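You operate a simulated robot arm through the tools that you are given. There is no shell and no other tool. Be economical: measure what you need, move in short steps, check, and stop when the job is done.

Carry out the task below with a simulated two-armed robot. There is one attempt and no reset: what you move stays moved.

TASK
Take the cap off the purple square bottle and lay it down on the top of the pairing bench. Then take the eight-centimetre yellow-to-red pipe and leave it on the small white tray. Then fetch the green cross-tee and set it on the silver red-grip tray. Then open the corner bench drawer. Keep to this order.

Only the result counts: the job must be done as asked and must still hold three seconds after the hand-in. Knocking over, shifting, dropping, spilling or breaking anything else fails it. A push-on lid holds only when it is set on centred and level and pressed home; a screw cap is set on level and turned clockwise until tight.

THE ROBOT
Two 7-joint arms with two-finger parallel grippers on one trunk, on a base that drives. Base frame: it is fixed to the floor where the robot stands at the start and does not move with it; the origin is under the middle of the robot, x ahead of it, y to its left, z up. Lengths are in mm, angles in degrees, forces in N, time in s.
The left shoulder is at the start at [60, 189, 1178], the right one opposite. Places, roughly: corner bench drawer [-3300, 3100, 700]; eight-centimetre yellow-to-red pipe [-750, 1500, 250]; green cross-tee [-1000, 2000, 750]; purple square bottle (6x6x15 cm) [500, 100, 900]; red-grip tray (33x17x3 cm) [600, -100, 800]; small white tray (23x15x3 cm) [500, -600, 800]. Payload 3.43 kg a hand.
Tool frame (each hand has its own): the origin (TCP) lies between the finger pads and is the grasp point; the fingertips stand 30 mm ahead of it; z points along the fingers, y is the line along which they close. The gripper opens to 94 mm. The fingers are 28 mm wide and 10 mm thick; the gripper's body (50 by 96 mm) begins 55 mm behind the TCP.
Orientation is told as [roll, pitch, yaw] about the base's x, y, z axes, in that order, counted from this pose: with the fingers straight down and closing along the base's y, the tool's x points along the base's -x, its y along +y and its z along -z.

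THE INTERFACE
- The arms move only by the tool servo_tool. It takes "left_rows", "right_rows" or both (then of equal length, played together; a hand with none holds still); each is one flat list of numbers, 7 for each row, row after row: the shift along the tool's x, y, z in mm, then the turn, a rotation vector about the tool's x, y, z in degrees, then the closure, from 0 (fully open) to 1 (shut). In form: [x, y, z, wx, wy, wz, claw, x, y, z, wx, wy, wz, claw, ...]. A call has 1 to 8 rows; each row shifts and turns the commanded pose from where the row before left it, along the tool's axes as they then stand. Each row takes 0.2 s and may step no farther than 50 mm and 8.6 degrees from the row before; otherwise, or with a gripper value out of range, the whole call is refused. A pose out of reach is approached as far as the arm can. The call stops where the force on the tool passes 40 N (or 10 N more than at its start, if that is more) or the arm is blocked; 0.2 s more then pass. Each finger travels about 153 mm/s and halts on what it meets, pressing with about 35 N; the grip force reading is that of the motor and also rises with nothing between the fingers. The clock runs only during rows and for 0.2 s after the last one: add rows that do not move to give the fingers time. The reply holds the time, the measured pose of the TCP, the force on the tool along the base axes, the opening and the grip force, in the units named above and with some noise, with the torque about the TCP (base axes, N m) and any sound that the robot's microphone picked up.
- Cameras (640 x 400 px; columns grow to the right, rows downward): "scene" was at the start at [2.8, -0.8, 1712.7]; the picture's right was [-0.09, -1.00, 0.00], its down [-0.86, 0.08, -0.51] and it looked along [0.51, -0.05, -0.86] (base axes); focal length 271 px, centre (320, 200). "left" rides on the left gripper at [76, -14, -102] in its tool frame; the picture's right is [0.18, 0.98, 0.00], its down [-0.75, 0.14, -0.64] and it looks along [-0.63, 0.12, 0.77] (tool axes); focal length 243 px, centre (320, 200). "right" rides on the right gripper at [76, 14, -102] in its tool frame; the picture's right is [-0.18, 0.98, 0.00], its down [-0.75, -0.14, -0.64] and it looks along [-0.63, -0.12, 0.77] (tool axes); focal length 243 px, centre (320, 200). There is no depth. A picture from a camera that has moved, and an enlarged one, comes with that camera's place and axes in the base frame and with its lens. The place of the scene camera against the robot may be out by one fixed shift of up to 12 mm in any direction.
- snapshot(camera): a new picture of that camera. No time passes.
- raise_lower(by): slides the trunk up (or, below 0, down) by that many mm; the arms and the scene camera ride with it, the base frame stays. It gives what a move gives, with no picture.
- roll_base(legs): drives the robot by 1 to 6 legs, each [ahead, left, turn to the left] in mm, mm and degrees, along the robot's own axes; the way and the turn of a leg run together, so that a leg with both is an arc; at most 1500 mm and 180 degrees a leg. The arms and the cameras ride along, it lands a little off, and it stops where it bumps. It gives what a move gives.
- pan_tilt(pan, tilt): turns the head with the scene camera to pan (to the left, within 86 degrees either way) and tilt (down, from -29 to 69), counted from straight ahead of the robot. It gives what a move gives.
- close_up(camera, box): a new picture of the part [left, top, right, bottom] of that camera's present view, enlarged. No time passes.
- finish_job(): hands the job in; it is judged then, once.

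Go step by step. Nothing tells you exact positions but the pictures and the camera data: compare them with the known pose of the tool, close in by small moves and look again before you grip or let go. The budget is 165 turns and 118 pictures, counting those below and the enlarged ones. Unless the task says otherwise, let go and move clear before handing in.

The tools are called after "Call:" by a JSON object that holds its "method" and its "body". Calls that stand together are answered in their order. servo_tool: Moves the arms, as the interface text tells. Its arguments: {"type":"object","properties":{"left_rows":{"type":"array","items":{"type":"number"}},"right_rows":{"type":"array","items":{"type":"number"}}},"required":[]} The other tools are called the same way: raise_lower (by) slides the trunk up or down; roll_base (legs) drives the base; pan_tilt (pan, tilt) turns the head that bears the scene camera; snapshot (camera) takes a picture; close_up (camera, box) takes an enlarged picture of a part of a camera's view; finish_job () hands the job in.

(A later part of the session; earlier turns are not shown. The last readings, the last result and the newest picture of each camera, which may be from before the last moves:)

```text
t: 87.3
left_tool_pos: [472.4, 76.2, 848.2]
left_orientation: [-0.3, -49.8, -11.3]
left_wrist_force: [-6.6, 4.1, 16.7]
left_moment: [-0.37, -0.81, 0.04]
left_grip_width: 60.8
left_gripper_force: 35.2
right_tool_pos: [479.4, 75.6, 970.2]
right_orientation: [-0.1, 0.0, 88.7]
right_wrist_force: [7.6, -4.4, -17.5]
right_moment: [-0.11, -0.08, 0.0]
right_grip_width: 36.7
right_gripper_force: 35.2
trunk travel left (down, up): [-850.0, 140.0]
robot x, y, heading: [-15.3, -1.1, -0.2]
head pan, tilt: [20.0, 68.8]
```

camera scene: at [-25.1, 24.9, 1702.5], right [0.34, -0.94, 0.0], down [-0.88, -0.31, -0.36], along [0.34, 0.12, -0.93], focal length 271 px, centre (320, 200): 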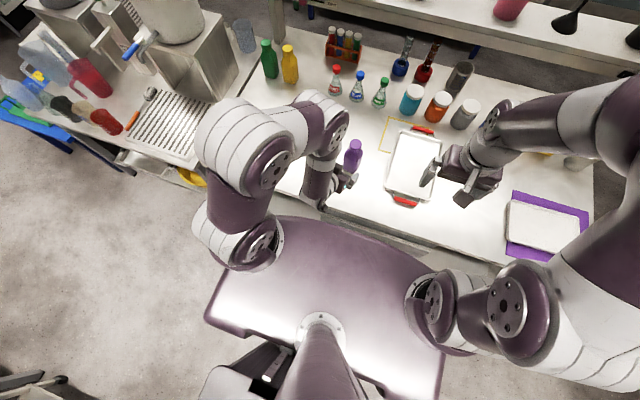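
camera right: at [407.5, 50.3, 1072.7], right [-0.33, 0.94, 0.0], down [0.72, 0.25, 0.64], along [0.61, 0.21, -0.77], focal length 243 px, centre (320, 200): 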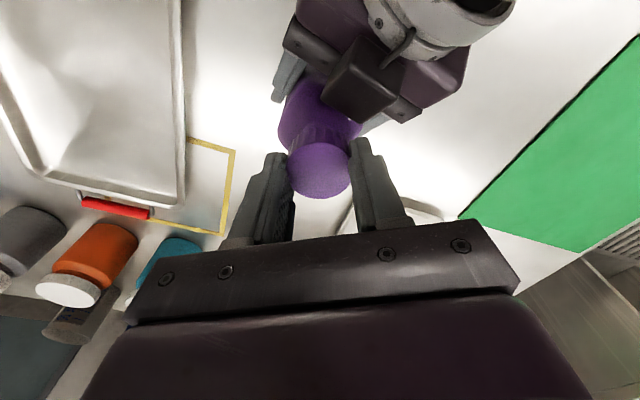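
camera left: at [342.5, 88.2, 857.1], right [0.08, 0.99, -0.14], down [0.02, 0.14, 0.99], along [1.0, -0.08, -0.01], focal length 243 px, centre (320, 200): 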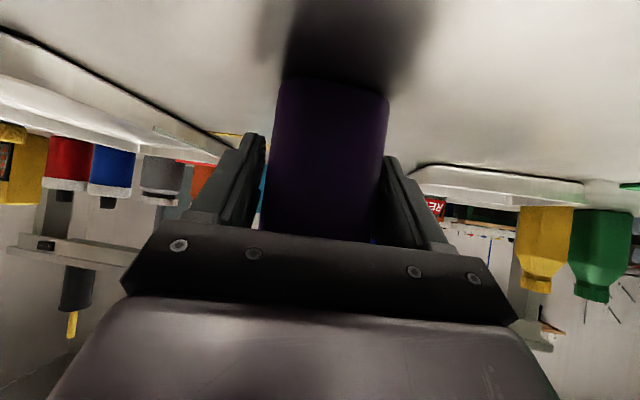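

Call:
{"method": "servo_tool", "body": {"right_rows": [0, 0, 0.3, 0, 0, -8.4, 1, 0, 0, 0.2, 0, 0, -8.4, 1, 0, 0, 0, 0, 0, -8.4, 1, 0, 0, 0, 0, 0, -8.4, 1, 0, 0, 0, 0, 0, -8.4, 1, 0, 0, 0, 0, 0, -8.4, 1]}}

```text
t: 88.7
left_tool_pos: [471.5, 75.5, 847.7]
left_orientation: [-0.3, -49.8, -11.2]
left_wrist_force: [2.8, -3.0, 0.2]
left_moment: [0.13, -0.29, -0.06]
left_grip_width: 61.2
left_gripper_force: 35.2
right_tool_pos: [480.0, 75.8, 969.1]
right_orientation: [0.1, 0.1, 139.1]
right_wrist_force: [-2.4, 3.4, -0.6]
right_moment: [0.27, 0.54, -0.03]
right_grip_width: 36.9
right_gripper_force: 35.1
trunk travel left (down, up): [-850.0, 140.0]
robot x, y, heading: [-13.3, 2.8, -0.6]
head pan, tilt: [20.0, 68.8]
```

Call:
{"method": "servo_tool", "body": {"right_rows": [0, 0, -1, 0, 0, -8.4, 1, 0, 0, -1, 0, 0, -8.4, 1, 0, 0, -1, 0, 0, -8.4, 1]}}

```text
t: 89.5
left_tool_pos: [472.2, 76.2, 849.4]
left_orientation: [-0.4, -49.9, -11.2]
left_wrist_force: [-7.2, -3.8, 16.6]
left_moment: [0.17, -0.79, -0.07]
left_grip_width: 60.9
left_gripper_force: 35.2
right_tool_pos: [480.9, 74.3, 970.6]
right_orientation: [0.0, 0.0, 164.3]
right_wrist_force: [5.4, 3.5, -17.1]
right_moment: [0.21, -0.23, 0.01]
right_grip_width: 36.7
right_gripper_force: 35.2
trunk travel left (down, up): [-850.0, 140.0]
robot x, y, heading: [-10.8, -2.7, -0.4]
head pan, tilt: [20.0, 68.8]
```

Call:
{"method": "servo_tool", "body": {"right_rows": [0, 0, 0.6, 0, 0, -8.4, 1, 0, 0, 0, 0, 0, -8.4, 1, 0, 0, 0, 0, 0, -8.4, 1, 0, 0, 0, 0, 0, -8.4, 1, 0, 0, 0, 0, 0, -8.4, 1, 0, 0, 0, 0, 0, -8.4, 1]}}

Call:
{"method": "snapshot", "body": {"camera": "right"}}

```text
t: 90.9
left_tool_pos: [463.3, 79.0, 846.9]
left_orientation: [-0.3, -49.3, -10.9]
left_wrist_force: [-9.4, 4.5, 15.3]
left_moment: [-0.08, -0.46, 0.07]
left_grip_width: 61.1
left_gripper_force: 35.1
right_tool_pos: [460.8, 80.9, 966.1]
right_orientation: [2.0, -0.8, -151.3]
right_wrist_force: [4.6, -4.8, 7.5]
right_moment: [-0.23, 0.42, -0.1]
right_grip_width: 36.8
right_gripper_force: 35.1
right hand out of reach, approached as far as the arm can: row 5, 6
trunk travel left (down, up): [-850.0, 140.0]
robot x, y, heading: [-13.7, 1.4, -0.4]
head pan, tilt: [20.0, 68.8]
stopped in row 6 (right hand): the force on the tool passed its limit (the readings are from after the stop); the commanded pose is now the measured one
```

```text
52 pictures are left
camera right: at [533.1, 108.6, 1069.8], right [0.31, -0.95, 0.04], down [-0.73, -0.21, 0.65], along [-0.61, -0.23, -0.76], focal length 243 px, centre (320, 200)
```

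right: 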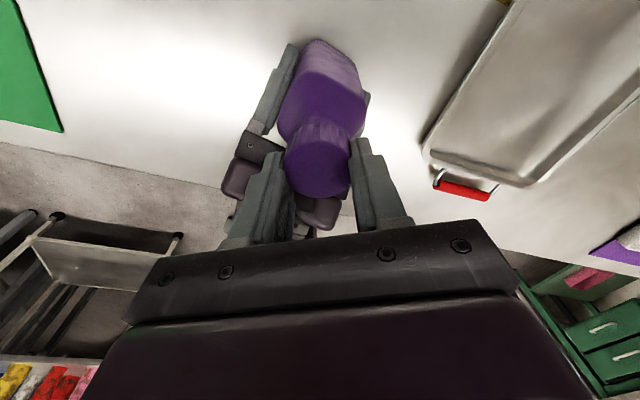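

The wrist hits its limit after ~276°. I let go of the cap, lift, and rewind.

Call:
{"method": "servo_tool", "body": {"right_rows": [0, 0, 0, 0, 0, 0, 0.4, 0, 0, 0, 0, 0, 0, 0.35, 0, 0, -20, 0, 0, 0, 0.35, 0, 0, -30, 0, 0, 0, 0.35, 0, 0, 0, 0, 0, 8.4, 0.35, 0, 0, 0, 0, 0, 8.4, 0.35]}}

Call:
{"method": "snapshot", "body": {"camera": "right"}}

```text
t: 92.3
left_tool_pos: [466.5, 78.3, 845.7]
left_orientation: [-0.3, -49.3, -11.1]
left_wrist_force: [0.7, -3.8, 10.0]
left_moment: [-0.03, 0.11, 0.04]
left_grip_width: 61.0
left_gripper_force: 35.0
right_tool_pos: [460.5, 81.9, 1014.7]
right_orientation: [2.1, -0.4, -168.3]
right_wrist_force: [0.2, 0.6, 0.4]
right_moment: [-0.01, -0.02, 0.03]
right_grip_width: 61.4
right_gripper_force: 0.0
trunk travel left (down, up): [-850.0, 140.0]
robot x, y, heading: [-12.2, 0.1, -0.3]
head pan, tilt: [20.0, 68.8]
```

```text
51 pictures are left
camera right: at [537.6, 87.9, 1118.5], right [0.02, -1.0, 0.04], down [-0.77, 0.01, 0.64], along [-0.64, -0.04, -0.77], focal length 243 px, centre (320, 200)
```

right: 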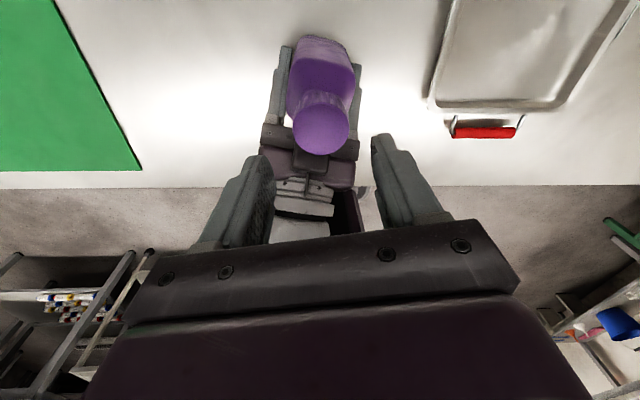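

The bottle looks slightly tilted toward the robot; I relax the left grip so that it settles flat, and rewind the right hand meanwhile.

Call:
{"method": "servo_tool", "body": {"left_rows": [0, 0, 0, 0, 0, 0, 0.45, 0, 0, 0, 0, 0, 0, 0.3, 0, 0, 0, 0, 0, 0, 0.3, 0, 0, 0, 0, 0, 0, 0.3, 0, 0, 0, 0, 0, 0, 0.3, 0, 0, 0, 0, 0, 0, 0.3, 0, 0, 0, 0, 0, 0, 0.3, 0, 0, 0, 0, 0, 0, 0.3], "right_rows": [0, 0, 0, 0, 0, 8.4, 0.35, 0, 0, 0, 0, 0, 8.4, 0.35, 0, 0, 0, 0, 0, 8.4, 0.35, 0, 0, 0, 0, 0, 8.4, 0.35, 0, 0, 0, 0, 0, 8.4, 0.35, 0, 0, 0, 0, 0, 8.4, 0.35, 0, 0, 0, 0, 0, 8.4, 0.35, 0, 0, 0, 0, 0, 8.4, 0.35]}}

Call:
{"method": "servo_tool", "body": {"right_rows": [0, 0, 0, 0, 0, 8.4, 0.35, 0, 0, 0, 0, 0, 8.4, 0.35, 0, 0, 0, 0, 0, 8.4, 0.35, 0, 0, 0, 0, 0, 8.4, 0.35, 0, 0, 0, 0, 0, 8.4, 0.35, 0, 0, 0, 0, 0, 8.4, 0.35, 0, 0, 0, 0, 0, 8.4, 0.35, 0, 0, 0, 0, 0, 8.4, 0.35]}}

Call:
{"method": "servo_tool", "body": {"right_rows": [0, 0, 0, 0, 0, 8.4, 0.35, 0, 0, 0, 0, 0, 8.4, 0.35, 0, 0, 0, 0, 0, 8.4, 0.35, 0, 0, 0, 0, 0, 8.4, 0.35, 0, 0, 0, 0, 0, 8.4, 0.35]}}

Call:
{"method": "snapshot", "body": {"camera": "right"}}

Call:
{"method": "snapshot", "body": {"camera": "left"}}

```text
t: 94.1
left_tool_pos: [464.9, 79.0, 845.1]
left_orientation: [-0.3, -49.2, -10.9]
left_wrist_force: [-0.3, -0.4, 0.0]
left_moment: [-0.03, 0.03, -0.01]
left_grip_width: 65.8
left_gripper_force: 0.0
right_tool_pos: [460.7, 82.1, 1014.3]
right_orientation: [1.2, 1.9, 124.6]
right_wrist_force: [-0.6, 0.2, -0.2]
right_moment: [-0.04, 0.0, 0.0]
right_grip_width: 61.1
right_gripper_force: 0.0
trunk travel left (down, up): [-850.0, 140.0]
robot x, y, heading: [-13.3, 5.0, -0.2]
head pan, tilt: [20.0, 68.8]
```

```text
t: 95.9
left_tool_pos: [465.6, 78.0, 845.4]
left_orientation: [-0.4, -49.1, -10.9]
left_wrist_force: [0.4, 0.1, 0.2]
left_moment: [-0.03, 0.0, 0.02]
left_grip_width: 65.8
left_gripper_force: 0.0
right_tool_pos: [459.5, 82.5, 1014.4]
right_orientation: [-1.3, 2.0, 57.3]
right_wrist_force: [0.2, -0.1, 0.7]
right_moment: [-0.03, -0.01, -0.01]
right_grip_width: 61.3
right_gripper_force: 0.0
trunk travel left (down, up): [-850.0, 140.0]
robot x, y, heading: [-7.9, -0.7, 0.1]
head pan, tilt: [20.0, 68.8]
```

```text
t: 97.1
left_tool_pos: [466.2, 79.8, 845.0]
left_orientation: [-0.4, -49.2, -10.9]
left_wrist_force: [-0.9, 0.1, 0.5]
left_moment: [0.03, -0.01, 0.01]
left_grip_width: 65.6
left_gripper_force: 0.1
right_tool_pos: [461.1, 82.0, 1013.5]
right_orientation: [-2.3, 0.5, 15.3]
right_wrist_force: [-0.2, 0.2, -0.2]
right_moment: [-0.02, 0.01, 0.01]
right_grip_width: 61.1
right_gripper_force: 0.0
trunk travel left (down, up): [-850.0, 140.0]
robot x, y, heading: [-9.7, 0.2, -0.3]
head pan, tilt: [20.0, 68.8]
```

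```text
50 pictures are left
camera right: at [383.7, 80.0, 1118.6], right [-0.08, 1.0, -0.04], down [0.76, 0.09, 0.64], along [0.64, 0.02, -0.77], focal length 243 px, centre (320, 200)
```

right: 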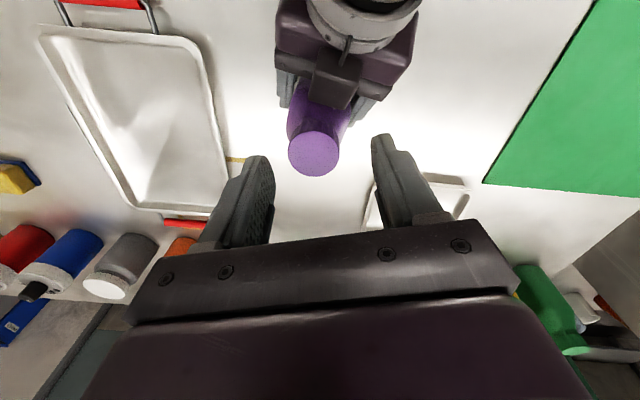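

```text
49 pictures are left
camera left: at [337.3, 90.4, 854.9], right [0.07, 0.99, -0.14], down [0.03, 0.14, 0.99], along [1.0, -0.08, -0.02], focal length 243 px, centre (320, 200)
```

left: 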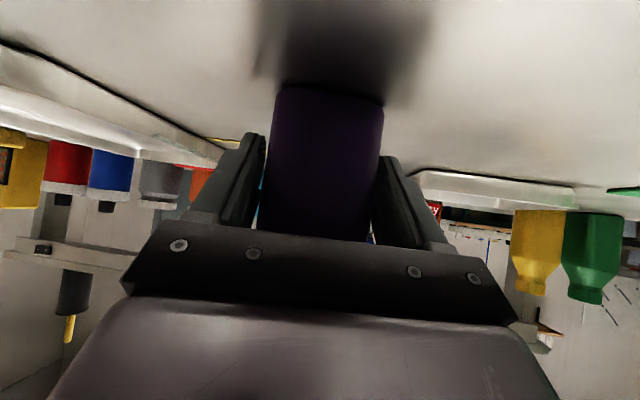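

The bottle stands flat again at (478, 75.5). I re-close the left grip, level the right hand and rewind further for a second stroke.

Call:
{"method": "servo_tool", "body": {"left_rows": [0, 0, 0, 0, 0, 0, 0.5, 0, 0, 0, 0, 0, 0, 0.8, 0, 0, 0, 0, 0, 0, 1, 0, 0, 0, 0, 0, 0, 1, 0, 0, 0, 0, 0, 0, 1, 0, 0, 0, 0, 0, 0, 1, 0, 0, 0, 0, 0, 0, 1, 0, 0, 0, 0, 0, 0, 1], "right_rows": [-14.7, -10.8, 0, -2.3, -0.5, 0, 0.35, 0, 0, 0, 0, 0, 8.4, 0.35, 0, 0, 0, 0, 0, 8.4, 0.35, 0, 0, 0, 0, 0, 8.4, 0.35, 0, 0, 0, 0, 0, 8.4, 0.35, 0, 0, 0, 0, 0, 8.4, 0.35, 0, 0, 0, 0, 0, 8.4, 0.35, 0, 0, 0, 0, 0, 8.4, 0.35]}}

Call:
{"method": "servo_tool", "body": {"right_rows": [0, 0, 0, 0, 0, 8.4, 0.35, 0, 0, 0, 0, 0, 8.4, 0.42, 0, 0, 0, 0, 0, 0, 0.42]}}

Call:
{"method": "snapshot", "body": {"camera": "right"}}

```text
t: 98.9
left_tool_pos: [465.5, 78.9, 845.0]
left_orientation: [-0.3, -49.2, -10.9]
left_wrist_force: [0.5, -0.6, -0.5]
left_moment: [-0.02, -0.01, -0.03]
left_grip_width: 60.8
left_gripper_force: 34.5
right_tool_pos: [478.2, 75.6, 1014.9]
right_orientation: [-0.1, 0.1, -43.4]
right_wrist_force: [0.3, 0.2, -1.3]
right_moment: [-0.03, -0.03, -0.01]
right_grip_width: 61.4
right_gripper_force: 0.2
trunk travel left (down, up): [-850.0, 140.0]
robot x, y, heading: [-11.6, -0.9, -0.5]
head pan, tilt: [20.0, 68.8]
```

```text
t: 99.7
left_tool_pos: [466.3, 78.2, 844.9]
left_orientation: [-0.3, -49.2, -10.9]
left_wrist_force: [-0.5, 0.5, 0.4]
left_moment: [-0.04, 0.05, 0.0]
left_grip_width: 61.0
left_gripper_force: 34.6
right_tool_pos: [477.2, 75.9, 1015.5]
right_orientation: [-0.1, 0.1, -60.1]
right_wrist_force: [0.1, 0.4, -0.1]
right_moment: [-0.01, 0.0, 0.01]
right_grip_width: 54.6
right_gripper_force: 0.0
trunk travel left (down, up): [-850.0, 140.0]
robot x, y, heading: [-11.1, -3.3, -0.3]
head pan, tilt: [20.0, 68.8]
```

```text
48 pictures are left
camera right: at [452.3, 149.1, 1118.8], right [0.94, 0.33, 0.0], down [0.25, -0.72, 0.64], along [0.21, -0.6, -0.77], focal length 243 px, centre (320, 200)
```

right: 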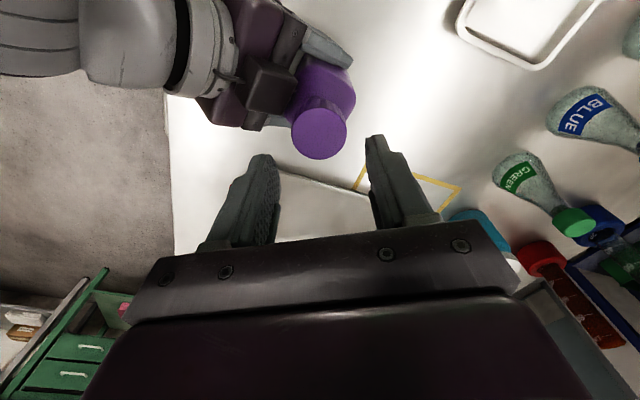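

Call:
{"method": "servo_tool", "body": {"right_rows": [0, 0, 25, 0, 0, 0, 0.42, 0, 0, 15, 0, 0, 0, 0.42, 0, 0, 6, 0, 0, 0, 0.42, 0, 0, 0, 0, 0, 0, 0.6, 0, 0, 0, 0, 0, 0, 0.8, 0, 0, 0, 0, 0, 0, 1, 0, 0, 0, 0, 0, 0, 1]}}

Call:
{"method": "servo_tool", "body": {"right_rows": [0, 0, -0.1, 0, 0, -8.4, 1, 0, 0, 0, 0, 0, -8.4, 1, 0, 0, -0.1, 0, 0, -8.4, 1, 0, 0, 0, 0, 0, -8.4, 1, 0, 0, -0.1, 0, 0, -8.4, 1, 0, 0, 0, 0, 0, -8.4, 1, 0, 0, -0.1, 0, 0, -8.4, 1, 0, 0, 0, 0, 0, -8.4, 1]}}

Call:
{"method": "servo_tool", "body": {"right_rows": [0, 0, -0.1, 0, 0, -8.4, 1, 0, 0, 0, 0, 0, -8.4, 1, 0, 0, -0.1, 0, 0, -8.4, 1, 0, 0, 0, 0, 0, -8.4, 1, 0, 0, -0.1, 0, 0, -8.4, 1, 0, 0, 0, 0, 0, -8.4, 1, 0, 0, -0.1, 0, 0, -8.4, 1, 0, 0, 0, 0, 0, -8.4, 1]}}

```text
t: 101.3
left_tool_pos: [465.4, 79.0, 844.8]
left_orientation: [-0.3, -49.1, -11.0]
left_wrist_force: [3.7, 3.6, -0.3]
left_moment: [-0.22, 0.31, 0.05]
left_grip_width: 60.9
left_gripper_force: 35.2
right_tool_pos: [478.1, 75.3, 967.7]
right_orientation: [-0.1, 0.0, -60.1]
right_wrist_force: [-2.8, -2.7, 0.4]
right_moment: [-0.11, 0.1, -0.02]
right_grip_width: 36.5
right_gripper_force: 35.5
trunk travel left (down, up): [-850.0, 140.0]
robot x, y, heading: [-9.5, 1.8, -0.4]
head pan, tilt: [20.0, 68.8]
```

```text
t: 103.1
left_tool_pos: [465.1, 79.0, 845.5]
left_orientation: [-0.3, -49.2, -11.0]
left_wrist_force: [0.3, -0.6, 0.5]
left_moment: [0.03, -0.12, -0.03]
left_grip_width: 60.9
left_gripper_force: 34.8
right_tool_pos: [479.1, 76.4, 968.7]
right_orientation: [0.1, 0.0, 7.3]
right_wrist_force: [0.7, -0.5, 0.2]
right_moment: [0.01, 0.01, 0.02]
right_grip_width: 36.7
right_gripper_force: 35.2
trunk travel left (down, up): [-850.0, 140.0]
robot x, y, heading: [-11.0, 1.7, -0.3]
head pan, tilt: [20.0, 68.8]
```

```text
t: 104.9
left_tool_pos: [465.6, 78.8, 845.1]
left_orientation: [-0.4, -49.2, -11.0]
left_wrist_force: [1.1, -8.8, -0.6]
left_moment: [0.73, 0.08, -0.07]
left_grip_width: 60.6
left_gripper_force: 35.3
right_tool_pos: [478.3, 75.6, 969.2]
right_orientation: [0.1, -0.2, 74.4]
right_wrist_force: [-1.9, 8.1, -0.1]
right_moment: [0.22, 0.05, -0.02]
right_grip_width: 36.4
right_gripper_force: 34.5
trunk travel left (down, up): [-850.0, 140.0]
robot x, y, heading: [-16.0, 0.2, -0.2]
head pan, tilt: [20.0, 68.8]
```

Call:
{"method": "servo_tool", "body": {"right_rows": [0, 0, -0.1, 0, 0, -8.4, 1, 0, 0, 0, 0, 0, -8.4, 1, 0, 0, -0.1, 0, 0, -8.4, 1, 0, 0, 0, 0, 0, -8.4, 1, 0, 0, -0.1, 0, 0, -8.4, 1, 0, 0, 0, 0, 0, -8.4, 1, 0, 0, -0.1, 0, 0, -8.4, 1]}}

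Call:
{"method": "servo_tool", "body": {"right_rows": [0, 0, -3, 0, 0, -4, 1, 0, 0, -3, 0, 0, -4, 1, 0, 0, -3, 0, 0, 0, 1]}}

Call:
{"method": "snapshot", "body": {"camera": "right"}}

```text
t: 106.5
left_tool_pos: [467.2, 78.0, 845.9]
left_orientation: [-0.4, -49.1, -10.9]
left_wrist_force: [3.3, -5.9, 1.2]
left_moment: [0.4, 0.24, -0.05]
left_grip_width: 60.8
left_gripper_force: 35.7
right_tool_pos: [477.0, 75.2, 969.0]
right_orientation: [0.0, -0.1, 133.3]
right_wrist_force: [-4.5, 5.4, -0.8]
right_moment: [0.09, 0.09, -0.01]
right_grip_width: 36.4
right_gripper_force: 34.9
trunk travel left (down, up): [-850.0, 140.0]
robot x, y, heading: [-8.8, 0.2, -0.2]
head pan, tilt: [20.0, 68.8]
```

```text
t: 107.3
left_tool_pos: [465.9, 79.2, 846.6]
left_orientation: [-0.3, -49.2, -10.9]
left_wrist_force: [3.2, -2.1, 5.3]
left_moment: [0.08, 0.19, 0.0]
left_grip_width: 60.9
left_gripper_force: 35.0
right_tool_pos: [477.6, 76.4, 979.2]
right_orientation: [0.1, 0.0, 141.2]
right_wrist_force: [-3.9, 2.2, -1.8]
right_moment: [0.04, 0.05, -0.01]
right_grip_width: 36.3
right_gripper_force: 35.1
trunk travel left (down, up): [-850.0, 140.0]
robot x, y, heading: [-12.7, 0.1, -0.6]
head pan, tilt: [20.0, 68.8]
```

```text
47 pictures are left
camera right: at [528.2, 17.3, 1082.6], right [-0.76, -0.65, 0.0], down [-0.5, 0.58, 0.64], along [-0.42, 0.49, -0.77], focal length 243 px, centre (320, 200)
```

right: 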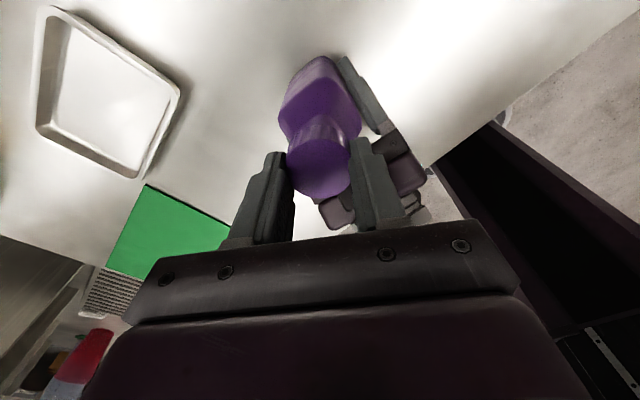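

Call:
{"method": "servo_tool", "body": {"right_rows": [0, 0, -10, 0, 0, 0, 1, 0, 0, -15, 0, 0, 0, 1, 0, 0, -20, 0, 0, 0, 1]}}

Call:
{"method": "snapshot", "body": {"camera": "right"}}

```text
t: 108.1
left_tool_pos: [464.5, 79.4, 845.2]
left_orientation: [-0.3, -49.2, -10.9]
left_wrist_force: [0.4, 0.4, 6.3]
left_moment: [-0.19, -0.14, 0.05]
left_grip_width: 61.0
left_gripper_force: 35.3
right_tool_pos: [476.8, 76.5, 1023.3]
right_orientation: [-0.1, -0.1, 141.0]
right_wrist_force: [0.0, 0.0, -0.5]
right_moment: [0.01, 0.02, -0.03]
right_grip_width: 36.5
right_gripper_force: 35.1
trunk travel left (down, up): [-850.0, 140.0]
robot x, y, heading: [-12.5, -0.5, -0.1]
head pan, tilt: [20.0, 68.8]
```

```text
46 pictures are left
camera right: at [527.9, 17.0, 1127.6], right [-0.76, -0.65, 0.0], down [-0.5, 0.58, 0.64], along [-0.42, 0.49, -0.77], focal length 243 px, centre (320, 200)
```

right: 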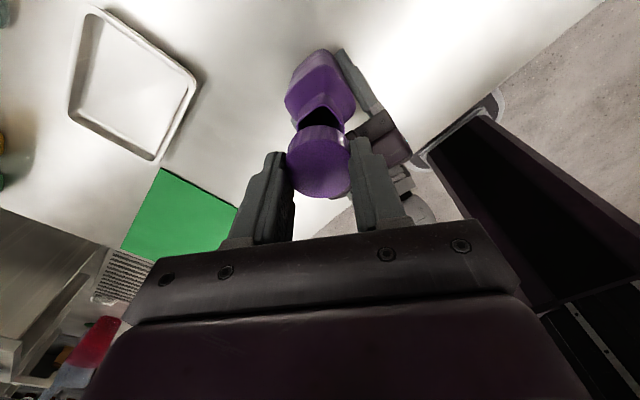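

The cap is off. I raise the right hand a little, release the bottle with the left and back out along the tool axis.

Call:
{"method": "servo_tool", "body": {"left_rows": [0, 0, 0, 0, 0, 0, 0.5, 0, 0, 0, 0, 0, 0, 0.2, 0, 0, 0, 0, 0, 0, 0, 0, 0, 0, 0, 0, 0, 0, 0, 0, 0, 0, 0, 0, 0, 0, 0, -25, 0, 0, 0, 0, 0, 0, -40, 0, 0, 0, 0, 0, 0, -50, 0, 0, 0, 0], "right_rows": [0, 0, -20, 0, 0, 8.4, 1, 0, 0, -20, 0, 0, 8.4, 1, 0, 0, 0, 0, 0, 8.4, 1, 0, 0, 0, 0, 0, 8.4, 1, 0, 0, 0, 0, 0, 8.4, 1, 0, 0, 0, 0, 0, 8.4, 1, 0, 0, 0, 0, 0, 8.4, 1, 0, 0, 0, 0, 0, 8.4, 1]}}

Call:
{"method": "servo_tool", "body": {"left_rows": [-35, 0, -30, 0, 0, 0, 0, -35, 0, -30, 0, 0, 0, 0, -35, 0, -30, 0, 0, 0, 0, 0, 0, 0, 0, 0, 0, 0, 0, 0, 0, 0, 0, 0, 0, 0, 0, 0, 0, 0, 0, 0, 0, 0, 0, 0, 0, 0, 0], "right_rows": [0, 0, 0, 0, 0, 8.4, 1, 0, 0, 0, 0, 0, 8.4, 1, 0, 0, 0, 0, 0, 8.4, 1, 0, 0, 0, 0, 0, 8.4, 1, 0, 0, 0, 0, 0, 8.4, 1, 0, 0, 0, 0, 0, 8.4, 1, 0, 0, 0, 0, 0, 8.4, 1]}}

Call:
{"method": "snapshot", "body": {"camera": "right"}}

```text
t: 109.9
left_tool_pos: [377.5, 96.6, 919.7]
left_orientation: [-0.3, -49.2, -10.9]
left_wrist_force: [0.3, -0.4, -0.4]
left_moment: [-0.01, 0.02, 0.02]
left_grip_width: 94.2
left_gripper_force: 0.1
right_tool_pos: [475.5, 75.7, 1064.5]
right_orientation: [-0.1, -0.2, 73.8]
right_wrist_force: [-0.4, 0.6, 0.4]
right_moment: [-0.02, -0.02, -0.03]
right_grip_width: 36.6
right_gripper_force: 35.1
trunk travel left (down, up): [-850.0, 140.0]
robot x, y, heading: [-12.0, 1.7, -0.4]
head pan, tilt: [20.0, 68.8]
```

```text
t: 111.5
left_tool_pos: [381.9, 96.5, 1058.1]
left_orientation: [-0.3, -49.2, -10.9]
left_wrist_force: [-1.0, -0.4, -0.5]
left_moment: [0.02, 0.01, -0.02]
left_grip_width: 93.9
left_gripper_force: 0.1
right_tool_pos: [476.4, 75.4, 1063.8]
right_orientation: [0.1, 0.0, 14.9]
right_wrist_force: [0.1, 0.2, 0.0]
right_moment: [-0.02, 0.0, -0.02]
right_grip_width: 36.6
right_gripper_force: 35.3
trunk travel left (down, up): [-850.0, 140.0]
robot x, y, heading: [-12.9, 1.8, -0.1]
head pan, tilt: [20.0, 68.8]
```

```text
45 pictures are left
camera right: at [401.0, 69.9, 1167.7], right [-0.08, 1.0, 0.0], down [0.77, 0.06, 0.64], along [0.64, 0.05, -0.77], focal length 243 px, centre (320, 200)
```

right: 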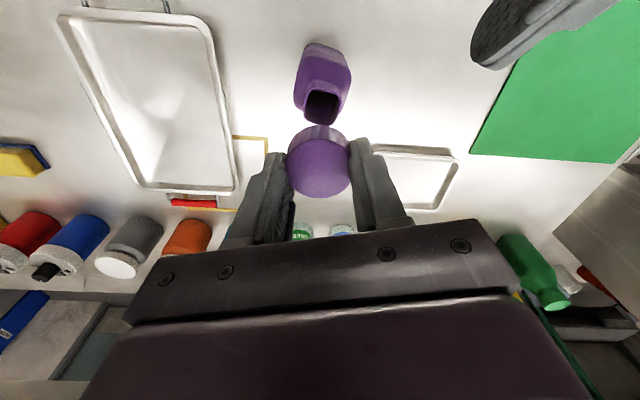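

Left hand moves aside; the right carries the cap to a free spot at about (415, 0).

Call:
{"method": "servo_tool", "body": {"left_rows": [0, 40, 0, 0, 0, 0, 0, 0, 40, 0, 0, 0, 0, 0, 0, 40, 0, 0, 0, 0, 0, 0, 40, 0, 0, 0, 0, 0, 0, 0, 0, 0, 0, 0, 0, 0, 0, 0, 0, 0, 0, 0, 0, 0, 0, 0, 0, 0, 0], "right_rows": [0, 0, 0, 0, 0, 3, 1, 0, 0, 0, 0, 0, 3, 1, 0, 0, 0, 0, 0, 3, 1, 20, -15, 0, 0, 0, 3, 1, 20, -15, 0, 0, 0, 3, 1, 20, -15, 0, 0, 0, 0, 1, 18, -12, 0, 0, 0, 0, 1]}}

Call:
{"method": "snapshot", "body": {"camera": "right"}}

```text
t: 113.1
left_tool_pos: [411.8, 253.3, 1058.5]
left_orientation: [-0.3, -49.2, -10.9]
left_wrist_force: [-0.5, -0.1, -0.7]
left_moment: [0.0, -0.01, 0.0]
left_grip_width: 94.0
left_gripper_force: 0.1
right_tool_pos: [401.7, 14.7, 1062.6]
right_orientation: [0.0, 0.2, 0.1]
right_wrist_force: [-1.0, -0.2, -0.7]
right_moment: [0.0, -0.02, 0.04]
right_grip_width: 36.4
right_gripper_force: 35.0
trunk travel left (down, up): [-850.0, 140.0]
robot x, y, heading: [-14.2, 3.1, -0.4]
head pan, tilt: [20.0, 68.8]
```

```text
44 pictures are left
camera right: at [326.0, 29.6, 1167.5], right [0.18, 0.98, 0.0], down [0.75, -0.14, 0.64], along [0.63, -0.12, -0.77], focal length 243 px, centre (320, 200)
```

right: 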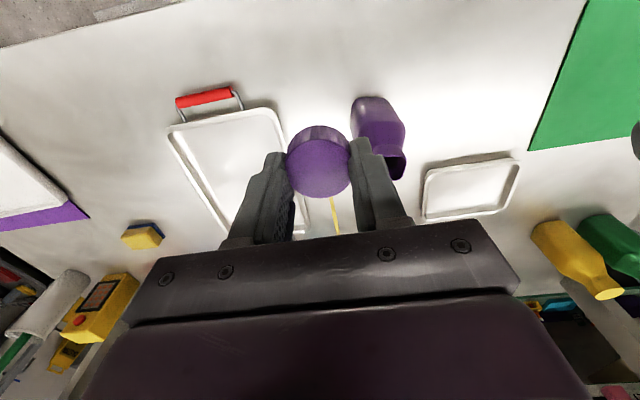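

Call:
{"method": "servo_tool", "body": {"right_rows": [0, 0, 45, 0, 0, 0, 1, 0, 0, 45, 0, 0, 0, 1, 0, 0, 45, 0, 0, 0, 1, 0, 0, 40, 0, 0, 0, 1, 0, 0, 20, 0, 0, 0, 1, 0, 0, 15, 0, 0, 0, 1, 0, 0, 0, 0, 0, 0, 1]}}

Call:
{"method": "servo_tool", "body": {"right_rows": [0, 0, 5, 0, 0, 0, 1, 0, 0, 4, 0, 0, 0, 1, 0, 0, 4, 0, 0, 0, 1]}}

Call:
{"method": "snapshot", "body": {"camera": "right"}}

```text
t: 114.7
left_tool_pos: [412.4, 253.1, 1057.8]
left_orientation: [-0.3, -49.2, -11.0]
left_wrist_force: [0.4, -0.3, 0.7]
left_moment: [-0.03, -0.02, 0.0]
left_grip_width: 94.1
left_gripper_force: 0.0
right_tool_pos: [401.8, 15.6, 852.1]
right_orientation: [0.1, 0.1, 0.0]
right_wrist_force: [0.4, 0.1, 0.9]
right_moment: [0.05, 0.0, 0.02]
right_grip_width: 36.6
right_gripper_force: 35.2
trunk travel left (down, up): [-850.0, 140.0]
robot x, y, heading: [-8.6, 0.1, -0.4]
head pan, tilt: [20.0, 68.8]
```

```text
t: 115.5
left_tool_pos: [412.3, 252.8, 1057.2]
left_orientation: [-0.3, -49.2, -11.0]
left_wrist_force: [0.6, 0.4, 0.2]
left_moment: [0.0, 0.01, 0.03]
left_grip_width: 94.0
left_gripper_force: 0.1
right_tool_pos: [401.5, 15.1, 840.0]
right_orientation: [0.1, 0.1, 0.0]
right_wrist_force: [-0.3, 0.0, -0.2]
right_moment: [-0.04, -0.01, -0.01]
right_grip_width: 36.6
right_gripper_force: 35.2
trunk travel left (down, up): [-850.0, 140.0]
robot x, y, heading: [-13.7, 2.5, -0.4]
head pan, tilt: [20.0, 68.8]
```

```text
43 pictures are left
camera right: at [326.2, 30.0, 944.8], right [0.18, 0.98, 0.0], down [0.75, -0.14, 0.64], along [0.63, -0.12, -0.77], focal length 243 px, centre (320, 200)
```

right: 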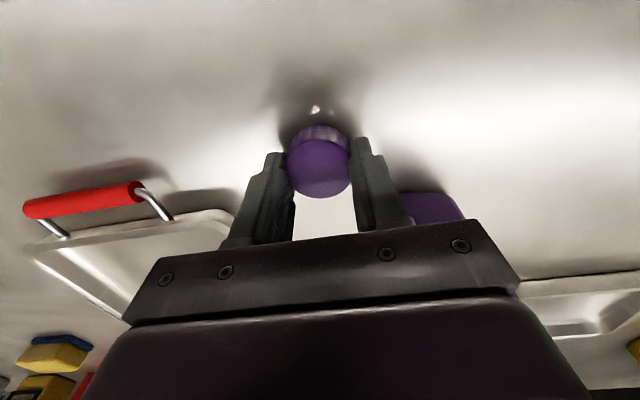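

Call:
{"method": "servo_tool", "body": {"right_rows": [0, 0, 2, 0, 0, 0, 1, 0, 0, 2, 0, 0, 0, 1, 0, 0, 1, 0, 0, 0, 1]}}

Call:
{"method": "servo_tool", "body": {"right_rows": [0, 0, 2, 0, 0, 0, 1]}}

Call:
{"method": "servo_tool", "body": {"right_rows": [0, 0, 2, 0, 0, 0, 1]}}

```text
t: 116.3
left_tool_pos: [413.2, 252.8, 1057.9]
left_orientation: [-0.4, -49.2, -10.9]
left_wrist_force: [0.2, 0.1, 0.5]
left_moment: [0.03, -0.01, -0.01]
left_grip_width: 94.1
left_gripper_force: 0.1
right_tool_pos: [401.5, 15.5, 835.5]
right_orientation: [0.2, 0.0, 0.1]
right_wrist_force: [-0.1, 0.6, 0.0]
right_moment: [0.0, 0.03, 0.02]
right_grip_width: 36.5
right_gripper_force: 34.9
trunk travel left (down, up): [-850.0, 140.0]
robot x, y, heading: [-10.6, -2.1, -0.6]
head pan, tilt: [20.0, 68.8]
```

```text
t: 116.7
left_tool_pos: [412.5, 253.7, 1058.2]
left_orientation: [-0.4, -49.2, -10.9]
left_wrist_force: [0.8, -0.1, 0.1]
left_moment: [-0.07, 0.0, 0.0]
left_grip_width: 94.0
left_gripper_force: 0.0
right_tool_pos: [402.3, 15.4, 833.3]
right_orientation: [0.1, 0.0, 0.1]
right_wrist_force: [1.2, 0.7, -0.8]
right_moment: [0.01, 0.0, 0.0]
right_grip_width: 36.4
right_gripper_force: 35.0
trunk travel left (down, up): [-850.0, 140.0]
robot x, y, heading: [-9.7, -1.5, -0.2]
head pan, tilt: [20.0, 68.8]
```

```text
t: 117.1
left_tool_pos: [410.8, 253.2, 1058.8]
left_orientation: [-0.4, -49.2, -11.0]
left_wrist_force: [0.6, 0.3, 1.0]
left_moment: [0.03, 0.01, 0.06]
left_grip_width: 93.8
left_gripper_force: 0.1
right_tool_pos: [401.7, 14.4, 832.0]
right_orientation: [0.0, 0.0, 0.1]
right_wrist_force: [-0.2, -1.9, 6.7]
right_moment: [-0.1, 0.1, 0.01]
right_grip_width: 36.4
right_gripper_force: 34.6
trunk travel left (down, up): [-850.0, 140.0]
robot x, y, heading: [-8.5, 0.4, -0.2]
head pan, tilt: [20.0, 68.8]
```

Contact with the bench (6.7 N). Release and rise.

Call:
{"method": "servo_tool", "body": {"right_rows": [0, 0, 0, 0, 0, 0, 0.8, 0, 0, 0, 0, 0, 0, 0.4, 0, 0, 0, 0, 0, 0, 0.35, 0, 0, -15, 0, 0, 0, 0.35, 0, 0, -40, 0, 0, 0, 0.35, 0, 0, -45, 0, 0, 0, 0.2, 0, 0, -45, 0, 0, 0, 0, 0, 0, -45, 0, 0, 0, 0]}}

Call:
{"method": "snapshot", "body": {"camera": "right"}}

```text
t: 118.9
left_tool_pos: [412.7, 254.3, 1058.5]
left_orientation: [-0.3, -49.2, -11.0]
left_wrist_force: [-0.2, 0.2, -0.5]
left_moment: [0.03, -0.03, -0.02]
left_grip_width: 94.0
left_gripper_force: 0.0
right_tool_pos: [400.5, 14.3, 1022.5]
right_orientation: [0.1, 0.0, 0.2]
right_wrist_force: [-0.5, 0.2, -0.2]
right_moment: [-0.01, 0.01, -0.01]
right_grip_width: 93.7
right_gripper_force: 0.0
trunk travel left (down, up): [-850.0, 140.0]
robot x, y, heading: [-9.6, 2.7, -0.2]
head pan, tilt: [20.0, 68.8]
```

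```text
42 pictures are left
camera right: at [324.4, 29.3, 1126.6], right [0.18, 0.98, 0.0], down [0.75, -0.14, 0.64], along [0.63, -0.12, -0.77], focal length 243 px, centre (320, 200)
```

right: 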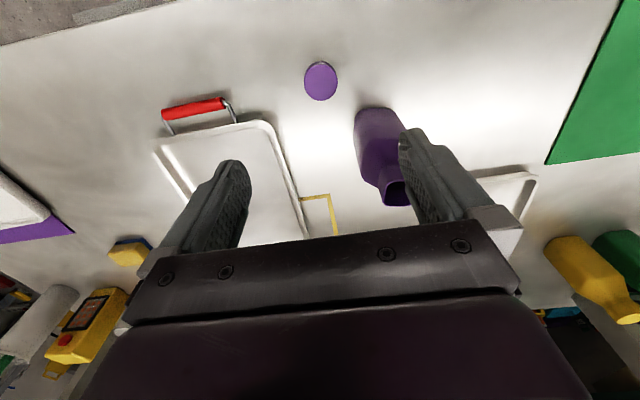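

The cap lies on the bench. Next I straighten the left hand, then drive to the pipe bench to look for the 8 cm yellow-to-red pipe on its lower shelf.

Call:
{"method": "servo_tool", "body": {"left_rows": [0, 0, 0, 0, 8.2, 0, 0, 0, 0, 0, 0, 8.2, 0, 0, 0, 0, 0, 0, 8.2, 0, 0, 0, 0, 0, 0, 8.2, 0, 0, 0, 0, 0, 0, 8.2, 0, 0, 0, 0, 0, 0, 8.2, 0, 0, 0, 0, 0, 0, 0, -5.4, 0, 0, 0, 0, 0, 0, -5.4, 0], "right_rows": [0, -25, -15, 0, 0, 0, 0, 0, -25, -15, 0, 0, 0, 0, 0, -25, -15, 0, 0, 0, 0, 0, -25, -15, 0, 0, 0, 0, 0, -25, -15, 0, 0, 0, 0, 0, -25, -15, 0, 0, 0, 0, 0, -25, -15, 0, 0, 0, 0, 0, 0, 0, 0, 0, 0, 0]}}

Call:
{"method": "roll_base", "body": {"legs": [[-400, 0, 0], [0, 0, 90], [1350, 0, 0]]}}

Call:
{"method": "pan_tilt", "body": {"pan": 70, "tilt": 50}}

Call:
{"method": "snapshot", "body": {"camera": "scene"}}

```text
t: 120.7
left_tool_pos: [405.9, 245.9, 1049.5]
left_orientation: [-3.0, -4.8, -0.7]
left_wrist_force: [0.6, 0.6, -0.3]
left_moment: [-0.02, 0.0, 0.02]
left_grip_width: 93.9
left_gripper_force: 0.0
left hand out of reach, approached as far as the arm can: row 5, 6
right_tool_pos: [403.1, -159.9, 1126.8]
right_orientation: [0.0, 0.0, 0.1]
right_wrist_force: [0.6, -0.2, -0.1]
right_moment: [0.03, 0.02, 0.0]
right_grip_width: 94.0
right_gripper_force: 0.1
trunk travel left (down, up): [-850.0, 140.0]
robot x, y, heading: [-10.6, -0.1, -0.2]
head pan, tilt: [20.0, 68.8]
```

```text
t: 133.3
left_tool_pos: [-624.7, 1769.0, 1049.1]
left_orientation: [-2.9, -4.8, 88.4]
left_wrist_force: [-0.2, 0.4, -0.4]
left_moment: [-0.02, -0.01, 0.0]
left_grip_width: 93.9
left_gripper_force: 0.1
right_tool_pos: [-221.4, 1759.2, 1126.0]
right_orientation: [0.1, 0.1, 89.0]
right_wrist_force: [0.5, -0.4, 0.4]
right_moment: [0.0, -0.01, 0.03]
right_grip_width: 94.1
right_gripper_force: 0.1
trunk travel left (down, up): [-850.0, 140.0]
robot x, y, heading: [-389.9, 1348.3, 88.6]
head pan, tilt: [20.0, 68.8]
```

```text
t: 134.5
left_tool_pos: [-625.6, 1769.8, 1050.6]
left_orientation: [-2.9, -4.9, 88.3]
left_wrist_force: [-0.7, 0.1, -0.5]
left_moment: [0.0, 0.0, 0.0]
left_grip_width: 93.9
left_gripper_force: 0.1
right_tool_pos: [-220.9, 1758.4, 1125.9]
right_orientation: [0.1, 0.1, 89.0]
right_wrist_force: [-0.1, 0.1, 0.7]
right_moment: [-0.01, -0.01, -0.02]
right_grip_width: 94.0
right_gripper_force: 0.2
trunk travel left (down, up): [-850.0, 140.0]
robot x, y, heading: [-388.3, 1340.2, 88.6]
head pan, tilt: [70.0, 50.0]
```

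```text
41 pictures are left
camera scene: at [-466.0, 1320.6, 1724.4], right [0.36, 0.93, 0.0], down [0.71, -0.28, -0.64], along [-0.6, 0.23, -0.77], focal length 271 px, centre (320, 200)
```

scene: 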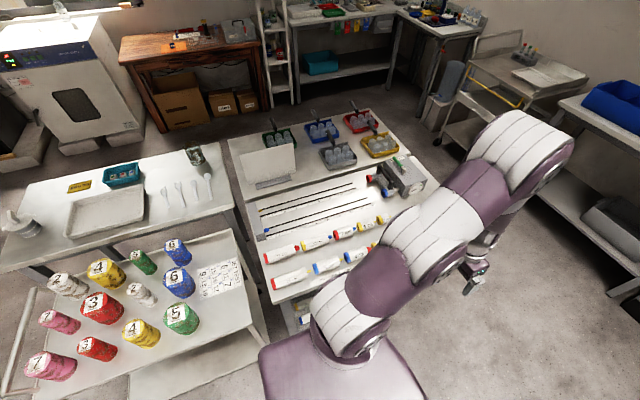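

I turn to face the pipe bench and lower the trunk to look at the lower shelf.

Call:
{"method": "roll_base", "body": {"legs": [[250, 0, 0], [0, 0, 91], [-150, 0, 0]]}}

Call:
{"method": "raise_lower", "body": {"by": -550}}

Call:
{"method": "pan_tilt", "body": {"pan": 0, "tilt": 45}}

Call:
{"method": "snapshot", "body": {"camera": "scene"}}

```text
t: 141.2
left_tool_pos: [-649.4, 1349.1, 1049.0]
left_orientation: [-3.1, -4.6, 179.8]
left_wrist_force: [0.1, -0.1, -0.3]
left_moment: [-0.04, -0.01, 0.04]
left_grip_width: 94.0
left_gripper_force: 0.0
right_tool_pos: [-651.5, 1752.2, 1125.3]
right_orientation: [0.1, 0.2, -179.2]
right_wrist_force: [0.0, 0.2, -0.4]
right_moment: [0.05, -0.04, -0.02]
right_grip_width: 94.0
right_gripper_force: 0.1
trunk travel left (down, up): [-850.0, 140.0]
robot x, y, heading: [-232.0, 1594.1, -179.6]
head pan, tilt: [70.0, 50.0]
```

```text
refused: -550 is not a number from -400 to 400
```

```text
t: 142.6
left_tool_pos: [-647.0, 1346.8, 1049.9]
left_orientation: [-3.0, -4.8, 179.9]
left_wrist_force: [0.6, 0.2, 1.7]
left_moment: [0.0, 0.0, 0.03]
left_grip_width: 93.9
left_gripper_force: 0.1
right_tool_pos: [-649.6, 1752.1, 1125.9]
right_orientation: [0.1, 0.1, -179.2]
right_wrist_force: [-0.7, -0.5, 0.1]
right_moment: [0.0, 0.0, -0.04]
right_grip_width: 94.2
right_gripper_force: 0.1
trunk travel left (down, up): [-850.0, 140.0]
robot x, y, heading: [-232.4, 1598.7, -180.0]
head pan, tilt: [0.0, 45.0]
```

```text
40 pictures are left
camera scene: at [-258.2, 1602.4, 1731.3], right [-0.01, 1.0, 0.0], down [0.71, 0.0, -0.71], along [-0.71, 0.0, -0.71], focal length 271 px, centre (320, 200)
```

scene: 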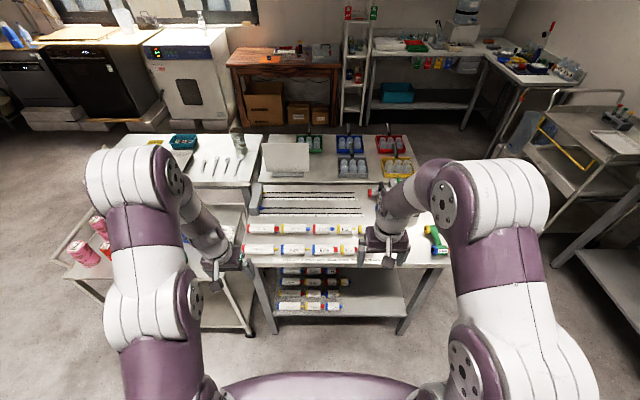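

Call:
{"method": "close_up", "body": {"camera": "scene", "box": [260, 255, 360, 325]}}

Call:
{"method": "close_up", "body": {"camera": "scene", "box": [240, 180, 460, 330]}}

```text
5.71 times, centred on (310, 290) of scene
camera zoom: at [-258.2, 1602.4, 1731.3], right [-0.01, 1.0, 0.0], down [0.71, 0.0, -0.71], along [-0.71, 0.0, -0.71], focal length 1550 px, centre (377, -314)
```

zoom: 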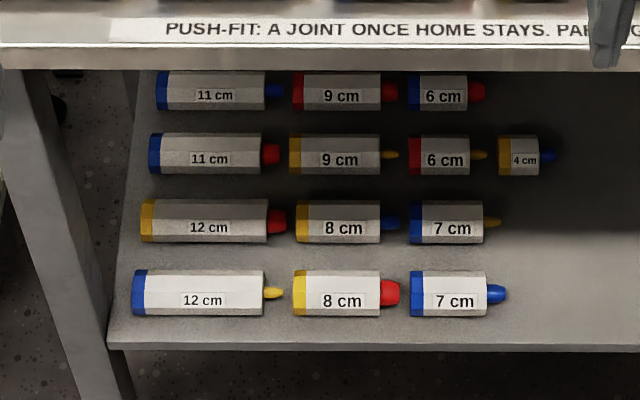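

```text
2.67 times, centred on (350, 255) of scene
camera zoom: at [-258.2, 1602.4, 1731.3], right [-0.01, 1.0, 0.0], down [0.71, 0.0, -0.71], along [-0.71, 0.0, -0.71], focal length 724 px, centre (240, 53)
```

zoom: 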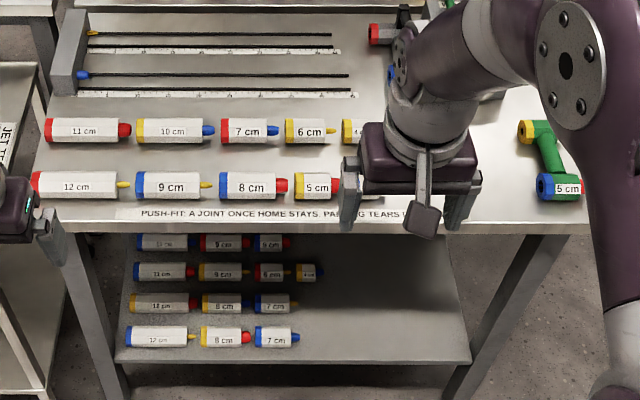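

The target is the front-row middle pipe on the lower shelf (yellow ring, 8 cm, red plug) near (-872, 1568, ~325), under the bench top (edge x≈-794). I retract both hands and lower the trunk.

Call:
{"method": "servo_tool", "body": {"left_rows": [40, 0, 0, -3, 4.7, 0, 0, 40, 0, 0, 0, 0, 0, 0, 40, 0, 0, 0, 0, 0, 0, 40, 0, 0, 0, 0, 0, 0, 35, 0, 0, 0, 0, 0, 0, 0, 0, 0, 0, 0, 0, 0], "right_rows": [35, -34, 0, 0, 0, 0, 0, 35, -34, 0, 0, 0, 0, 0, 35, -34, 0, 0, 0, 0, 0, 35, -34, 0, 0, 0, 0, 0, 35, -34, 0, 0, 0, 0, 0, 35, -34, 0, 0, 0, 0, 0]}}

Call:
{"method": "raise_lower", "body": {"by": -300}}

Call:
{"method": "raise_lower", "body": {"by": -220}}

Call:
{"method": "snapshot", "body": {"camera": "scene"}}

```text
t: 144.0
left_tool_pos: [-473.1, 1350.3, 1030.7]
left_orientation: [-2.3, -3.9, 179.9]
left_wrist_force: [0.9, 0.4, -0.1]
left_moment: [-0.02, -0.02, 0.03]
left_grip_width: 94.1
left_gripper_force: 0.0
left hand out of reach, approached as far as the arm can: row 1
right_tool_pos: [-442.8, 1961.3, 1124.4]
right_orientation: [0.2, 0.1, -179.2]
right_wrist_force: [0.3, 0.1, 0.2]
right_moment: [0.01, 0.0, -0.04]
right_grip_width: 94.1
right_gripper_force: 0.1
trunk travel left (down, up): [-850.0, 140.0]
robot x, y, heading: [-231.0, 1599.1, -179.9]
head pan, tilt: [0.0, 45.0]
```

```text
t: 147.0
left_tool_pos: [-473.6, 1348.8, 729.8]
left_orientation: [-2.3, -3.6, 179.9]
left_wrist_force: [-0.5, 0.2, 0.8]
left_moment: [-0.01, -0.02, -0.04]
left_grip_width: 94.0
left_gripper_force: 0.2
right_tool_pos: [-441.4, 1960.4, 825.2]
right_orientation: [0.1, 0.0, -179.3]
right_wrist_force: [-0.4, -0.3, 0.1]
right_moment: [0.02, 0.0, -0.01]
right_grip_width: 93.8
right_gripper_force: 0.0
trunk travel left (down, up): [-550.0, 440.0]
robot x, y, heading: [-232.9, 1597.3, -179.5]
head pan, tilt: [0.0, 45.0]
```

```text
t: 149.3
left_tool_pos: [-474.4, 1348.7, 509.6]
left_orientation: [-2.4, -3.6, 179.9]
left_wrist_force: [-0.6, 0.1, 0.0]
left_moment: [-0.02, 0.03, 0.01]
left_grip_width: 94.1
left_gripper_force: 0.0
right_tool_pos: [-442.7, 1959.2, 604.8]
right_orientation: [0.1, 0.0, -179.4]
right_wrist_force: [0.3, 0.2, 0.5]
right_moment: [0.0, -0.03, -0.02]
right_grip_width: 94.2
right_gripper_force: 0.1
trunk travel left (down, up): [-330.0, 660.0]
robot x, y, heading: [-234.7, 1600.0, -179.8]
head pan, tilt: [0.0, 45.0]
```

```text
37 pictures are left
camera scene: at [-258.3, 1602.5, 1211.4], right [-0.01, 1.0, 0.0], down [0.71, 0.0, -0.71], along [-0.71, 0.0, -0.71], focal length 271 px, centre (320, 200)
```

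scene: 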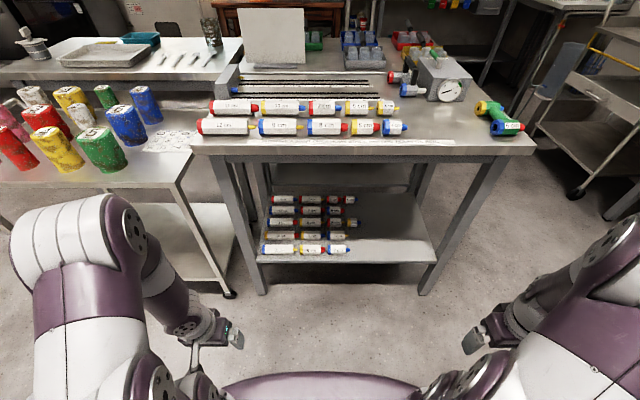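

Pipe located at (-875, 1569, 321). I drive closer (forward 240, right 90).

Call:
{"method": "roll_base", "body": {"legs": [[230, -90, 0]]}}

Call:
{"method": "servo_tool", "body": {"left_rows": [0, 0, 0, -2.4, 3.6, 0, 0, 0, 0, 0, 0, 0, 0, 0]}}

Call:
{"method": "snapshot", "body": {"camera": "left"}}

```text
t: 151.1
left_tool_pos: [-705.7, 1438.8, 510.6]
left_orientation: [-2.4, -3.7, 179.7]
left_wrist_force: [0.4, 0.0, 0.0]
left_moment: [-0.01, 0.03, 0.0]
left_grip_width: 93.8
left_gripper_force: 0.1
right_tool_pos: [-672.6, 2049.9, 605.8]
right_orientation: [0.1, 0.1, -179.4]
right_wrist_force: [-0.2, 0.7, -0.2]
right_moment: [-0.03, 0.01, 0.0]
right_grip_width: 94.2
right_gripper_force: 0.0
trunk travel left (down, up): [-330.0, 660.0]
robot x, y, heading: [-466.4, 1687.3, -179.7]
head pan, tilt: [0.0, 45.0]
```

```text
t: 151.5
left_tool_pos: [-703.8, 1438.1, 509.7]
left_orientation: [-0.1, -0.8, 178.5]
left_wrist_force: [-0.1, -5.4, -3.1]
left_moment: [0.49, 0.37, -0.54]
left_grip_width: 93.7
left_gripper_force: 0.3
right_tool_pos: [-670.9, 2049.8, 605.4]
right_orientation: [0.1, 0.0, -179.5]
right_wrist_force: [0.3, -0.7, 0.5]
right_moment: [-0.01, 0.0, 0.01]
right_grip_width: 93.9
right_gripper_force: 0.0
trunk travel left (down, up): [-330.0, 660.0]
robot x, y, heading: [-466.4, 1685.2, -179.9]
head pan, tilt: [0.0, 45.0]
stopped in row 2 (left hand): the force on the tool passed its limit (the readings are from after the stop); the commanded pose is now the measured one
```

```text
36 pictures are left
camera left: at [-627.4, 1450.6, 612.7], right [0.16, -0.99, 0.0], down [-0.75, -0.12, 0.65], along [-0.64, -0.1, -0.76], focal length 243 px, centre (320, 200)
```

left: 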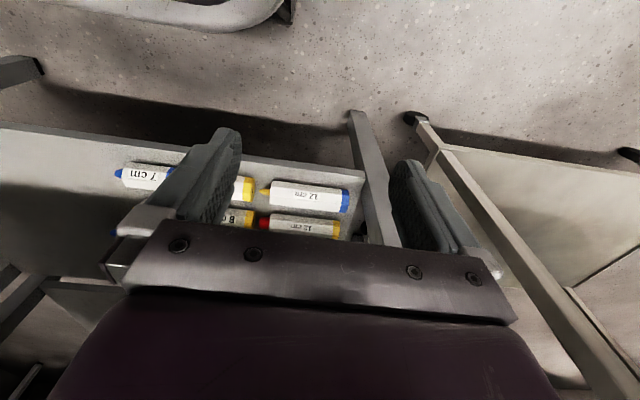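

The arm felt its own limit in this tucked pose. I move the hand out sideways/forward toward the pipe and then turn it by 90°.

Call:
{"method": "servo_tool", "body": {"left_rows": [-5, -30, 0, 0, 0, 0, 0, -5, -30, 0, 0, 0, 0, 0, -5, -30, 0, 0, 0, 0, 0, -5, -30, 0, 0, 0, 0, 0, 0, -8, 0, 0, 0, 0, 0]}}

Call:
{"method": "servo_tool", "body": {"left_rows": [0, 0, 0, 0, 0, 8.4, 0.2, 0, 0, 0, 0, 0, 8.4, 0.4, 0, 0, 0, 0, 0, 8.4, 0.4, 0, 0, 0, 0, 0, 8.4, 0.4, 0, 0, 0, 0, 0, 8.4, 0.4, 0, 0, 0, 0, 0, 8.4, 0.4, 0, 0, 0, 0, 0, 8.4, 0.4, 0, 0, 0, 0, 0, 8.4, 0.4]}}

```text
t: 151.8
left_tool_pos: [-704.6, 1439.4, 509.6]
left_orientation: [0.4, -0.5, 176.8]
left_wrist_force: [2.9, -11.5, -1.0]
left_moment: [1.19, 0.38, -1.08]
left_grip_width: 94.1
left_gripper_force: 0.1
right_tool_pos: [-671.5, 2051.0, 605.1]
right_orientation: [0.0, 0.1, -179.4]
right_wrist_force: [0.4, -0.6, -0.1]
right_moment: [-0.06, 0.04, 0.01]
right_grip_width: 94.0
right_gripper_force: 0.2
trunk travel left (down, up): [-330.0, 660.0]
robot x, y, heading: [-461.5, 1686.4, -179.8]
head pan, tilt: [0.0, 45.0]
stopped in row 1 (left hand): the force on the tool passed its limit (the readings are from after the stop); the commanded pose is now the measured one
```

```text
t: 153.6
left_tool_pos: [-704.8, 1439.5, 510.6]
left_orientation: [0.6, 0.2, 109.7]
left_wrist_force: [0.7, -0.6, -0.4]
left_moment: [-0.01, 0.02, 0.02]
left_grip_width: 56.4
left_gripper_force: 0.1
right_tool_pos: [-671.9, 2050.4, 605.7]
right_orientation: [0.1, 0.1, -179.5]
right_wrist_force: [0.0, 0.2, -0.3]
right_moment: [-0.02, 0.0, 0.01]
right_grip_width: 94.1
right_gripper_force: 0.0
trunk travel left (down, up): [-330.0, 660.0]
robot x, y, heading: [-460.3, 1683.7, -180.1]
head pan, tilt: [0.0, 45.0]
```

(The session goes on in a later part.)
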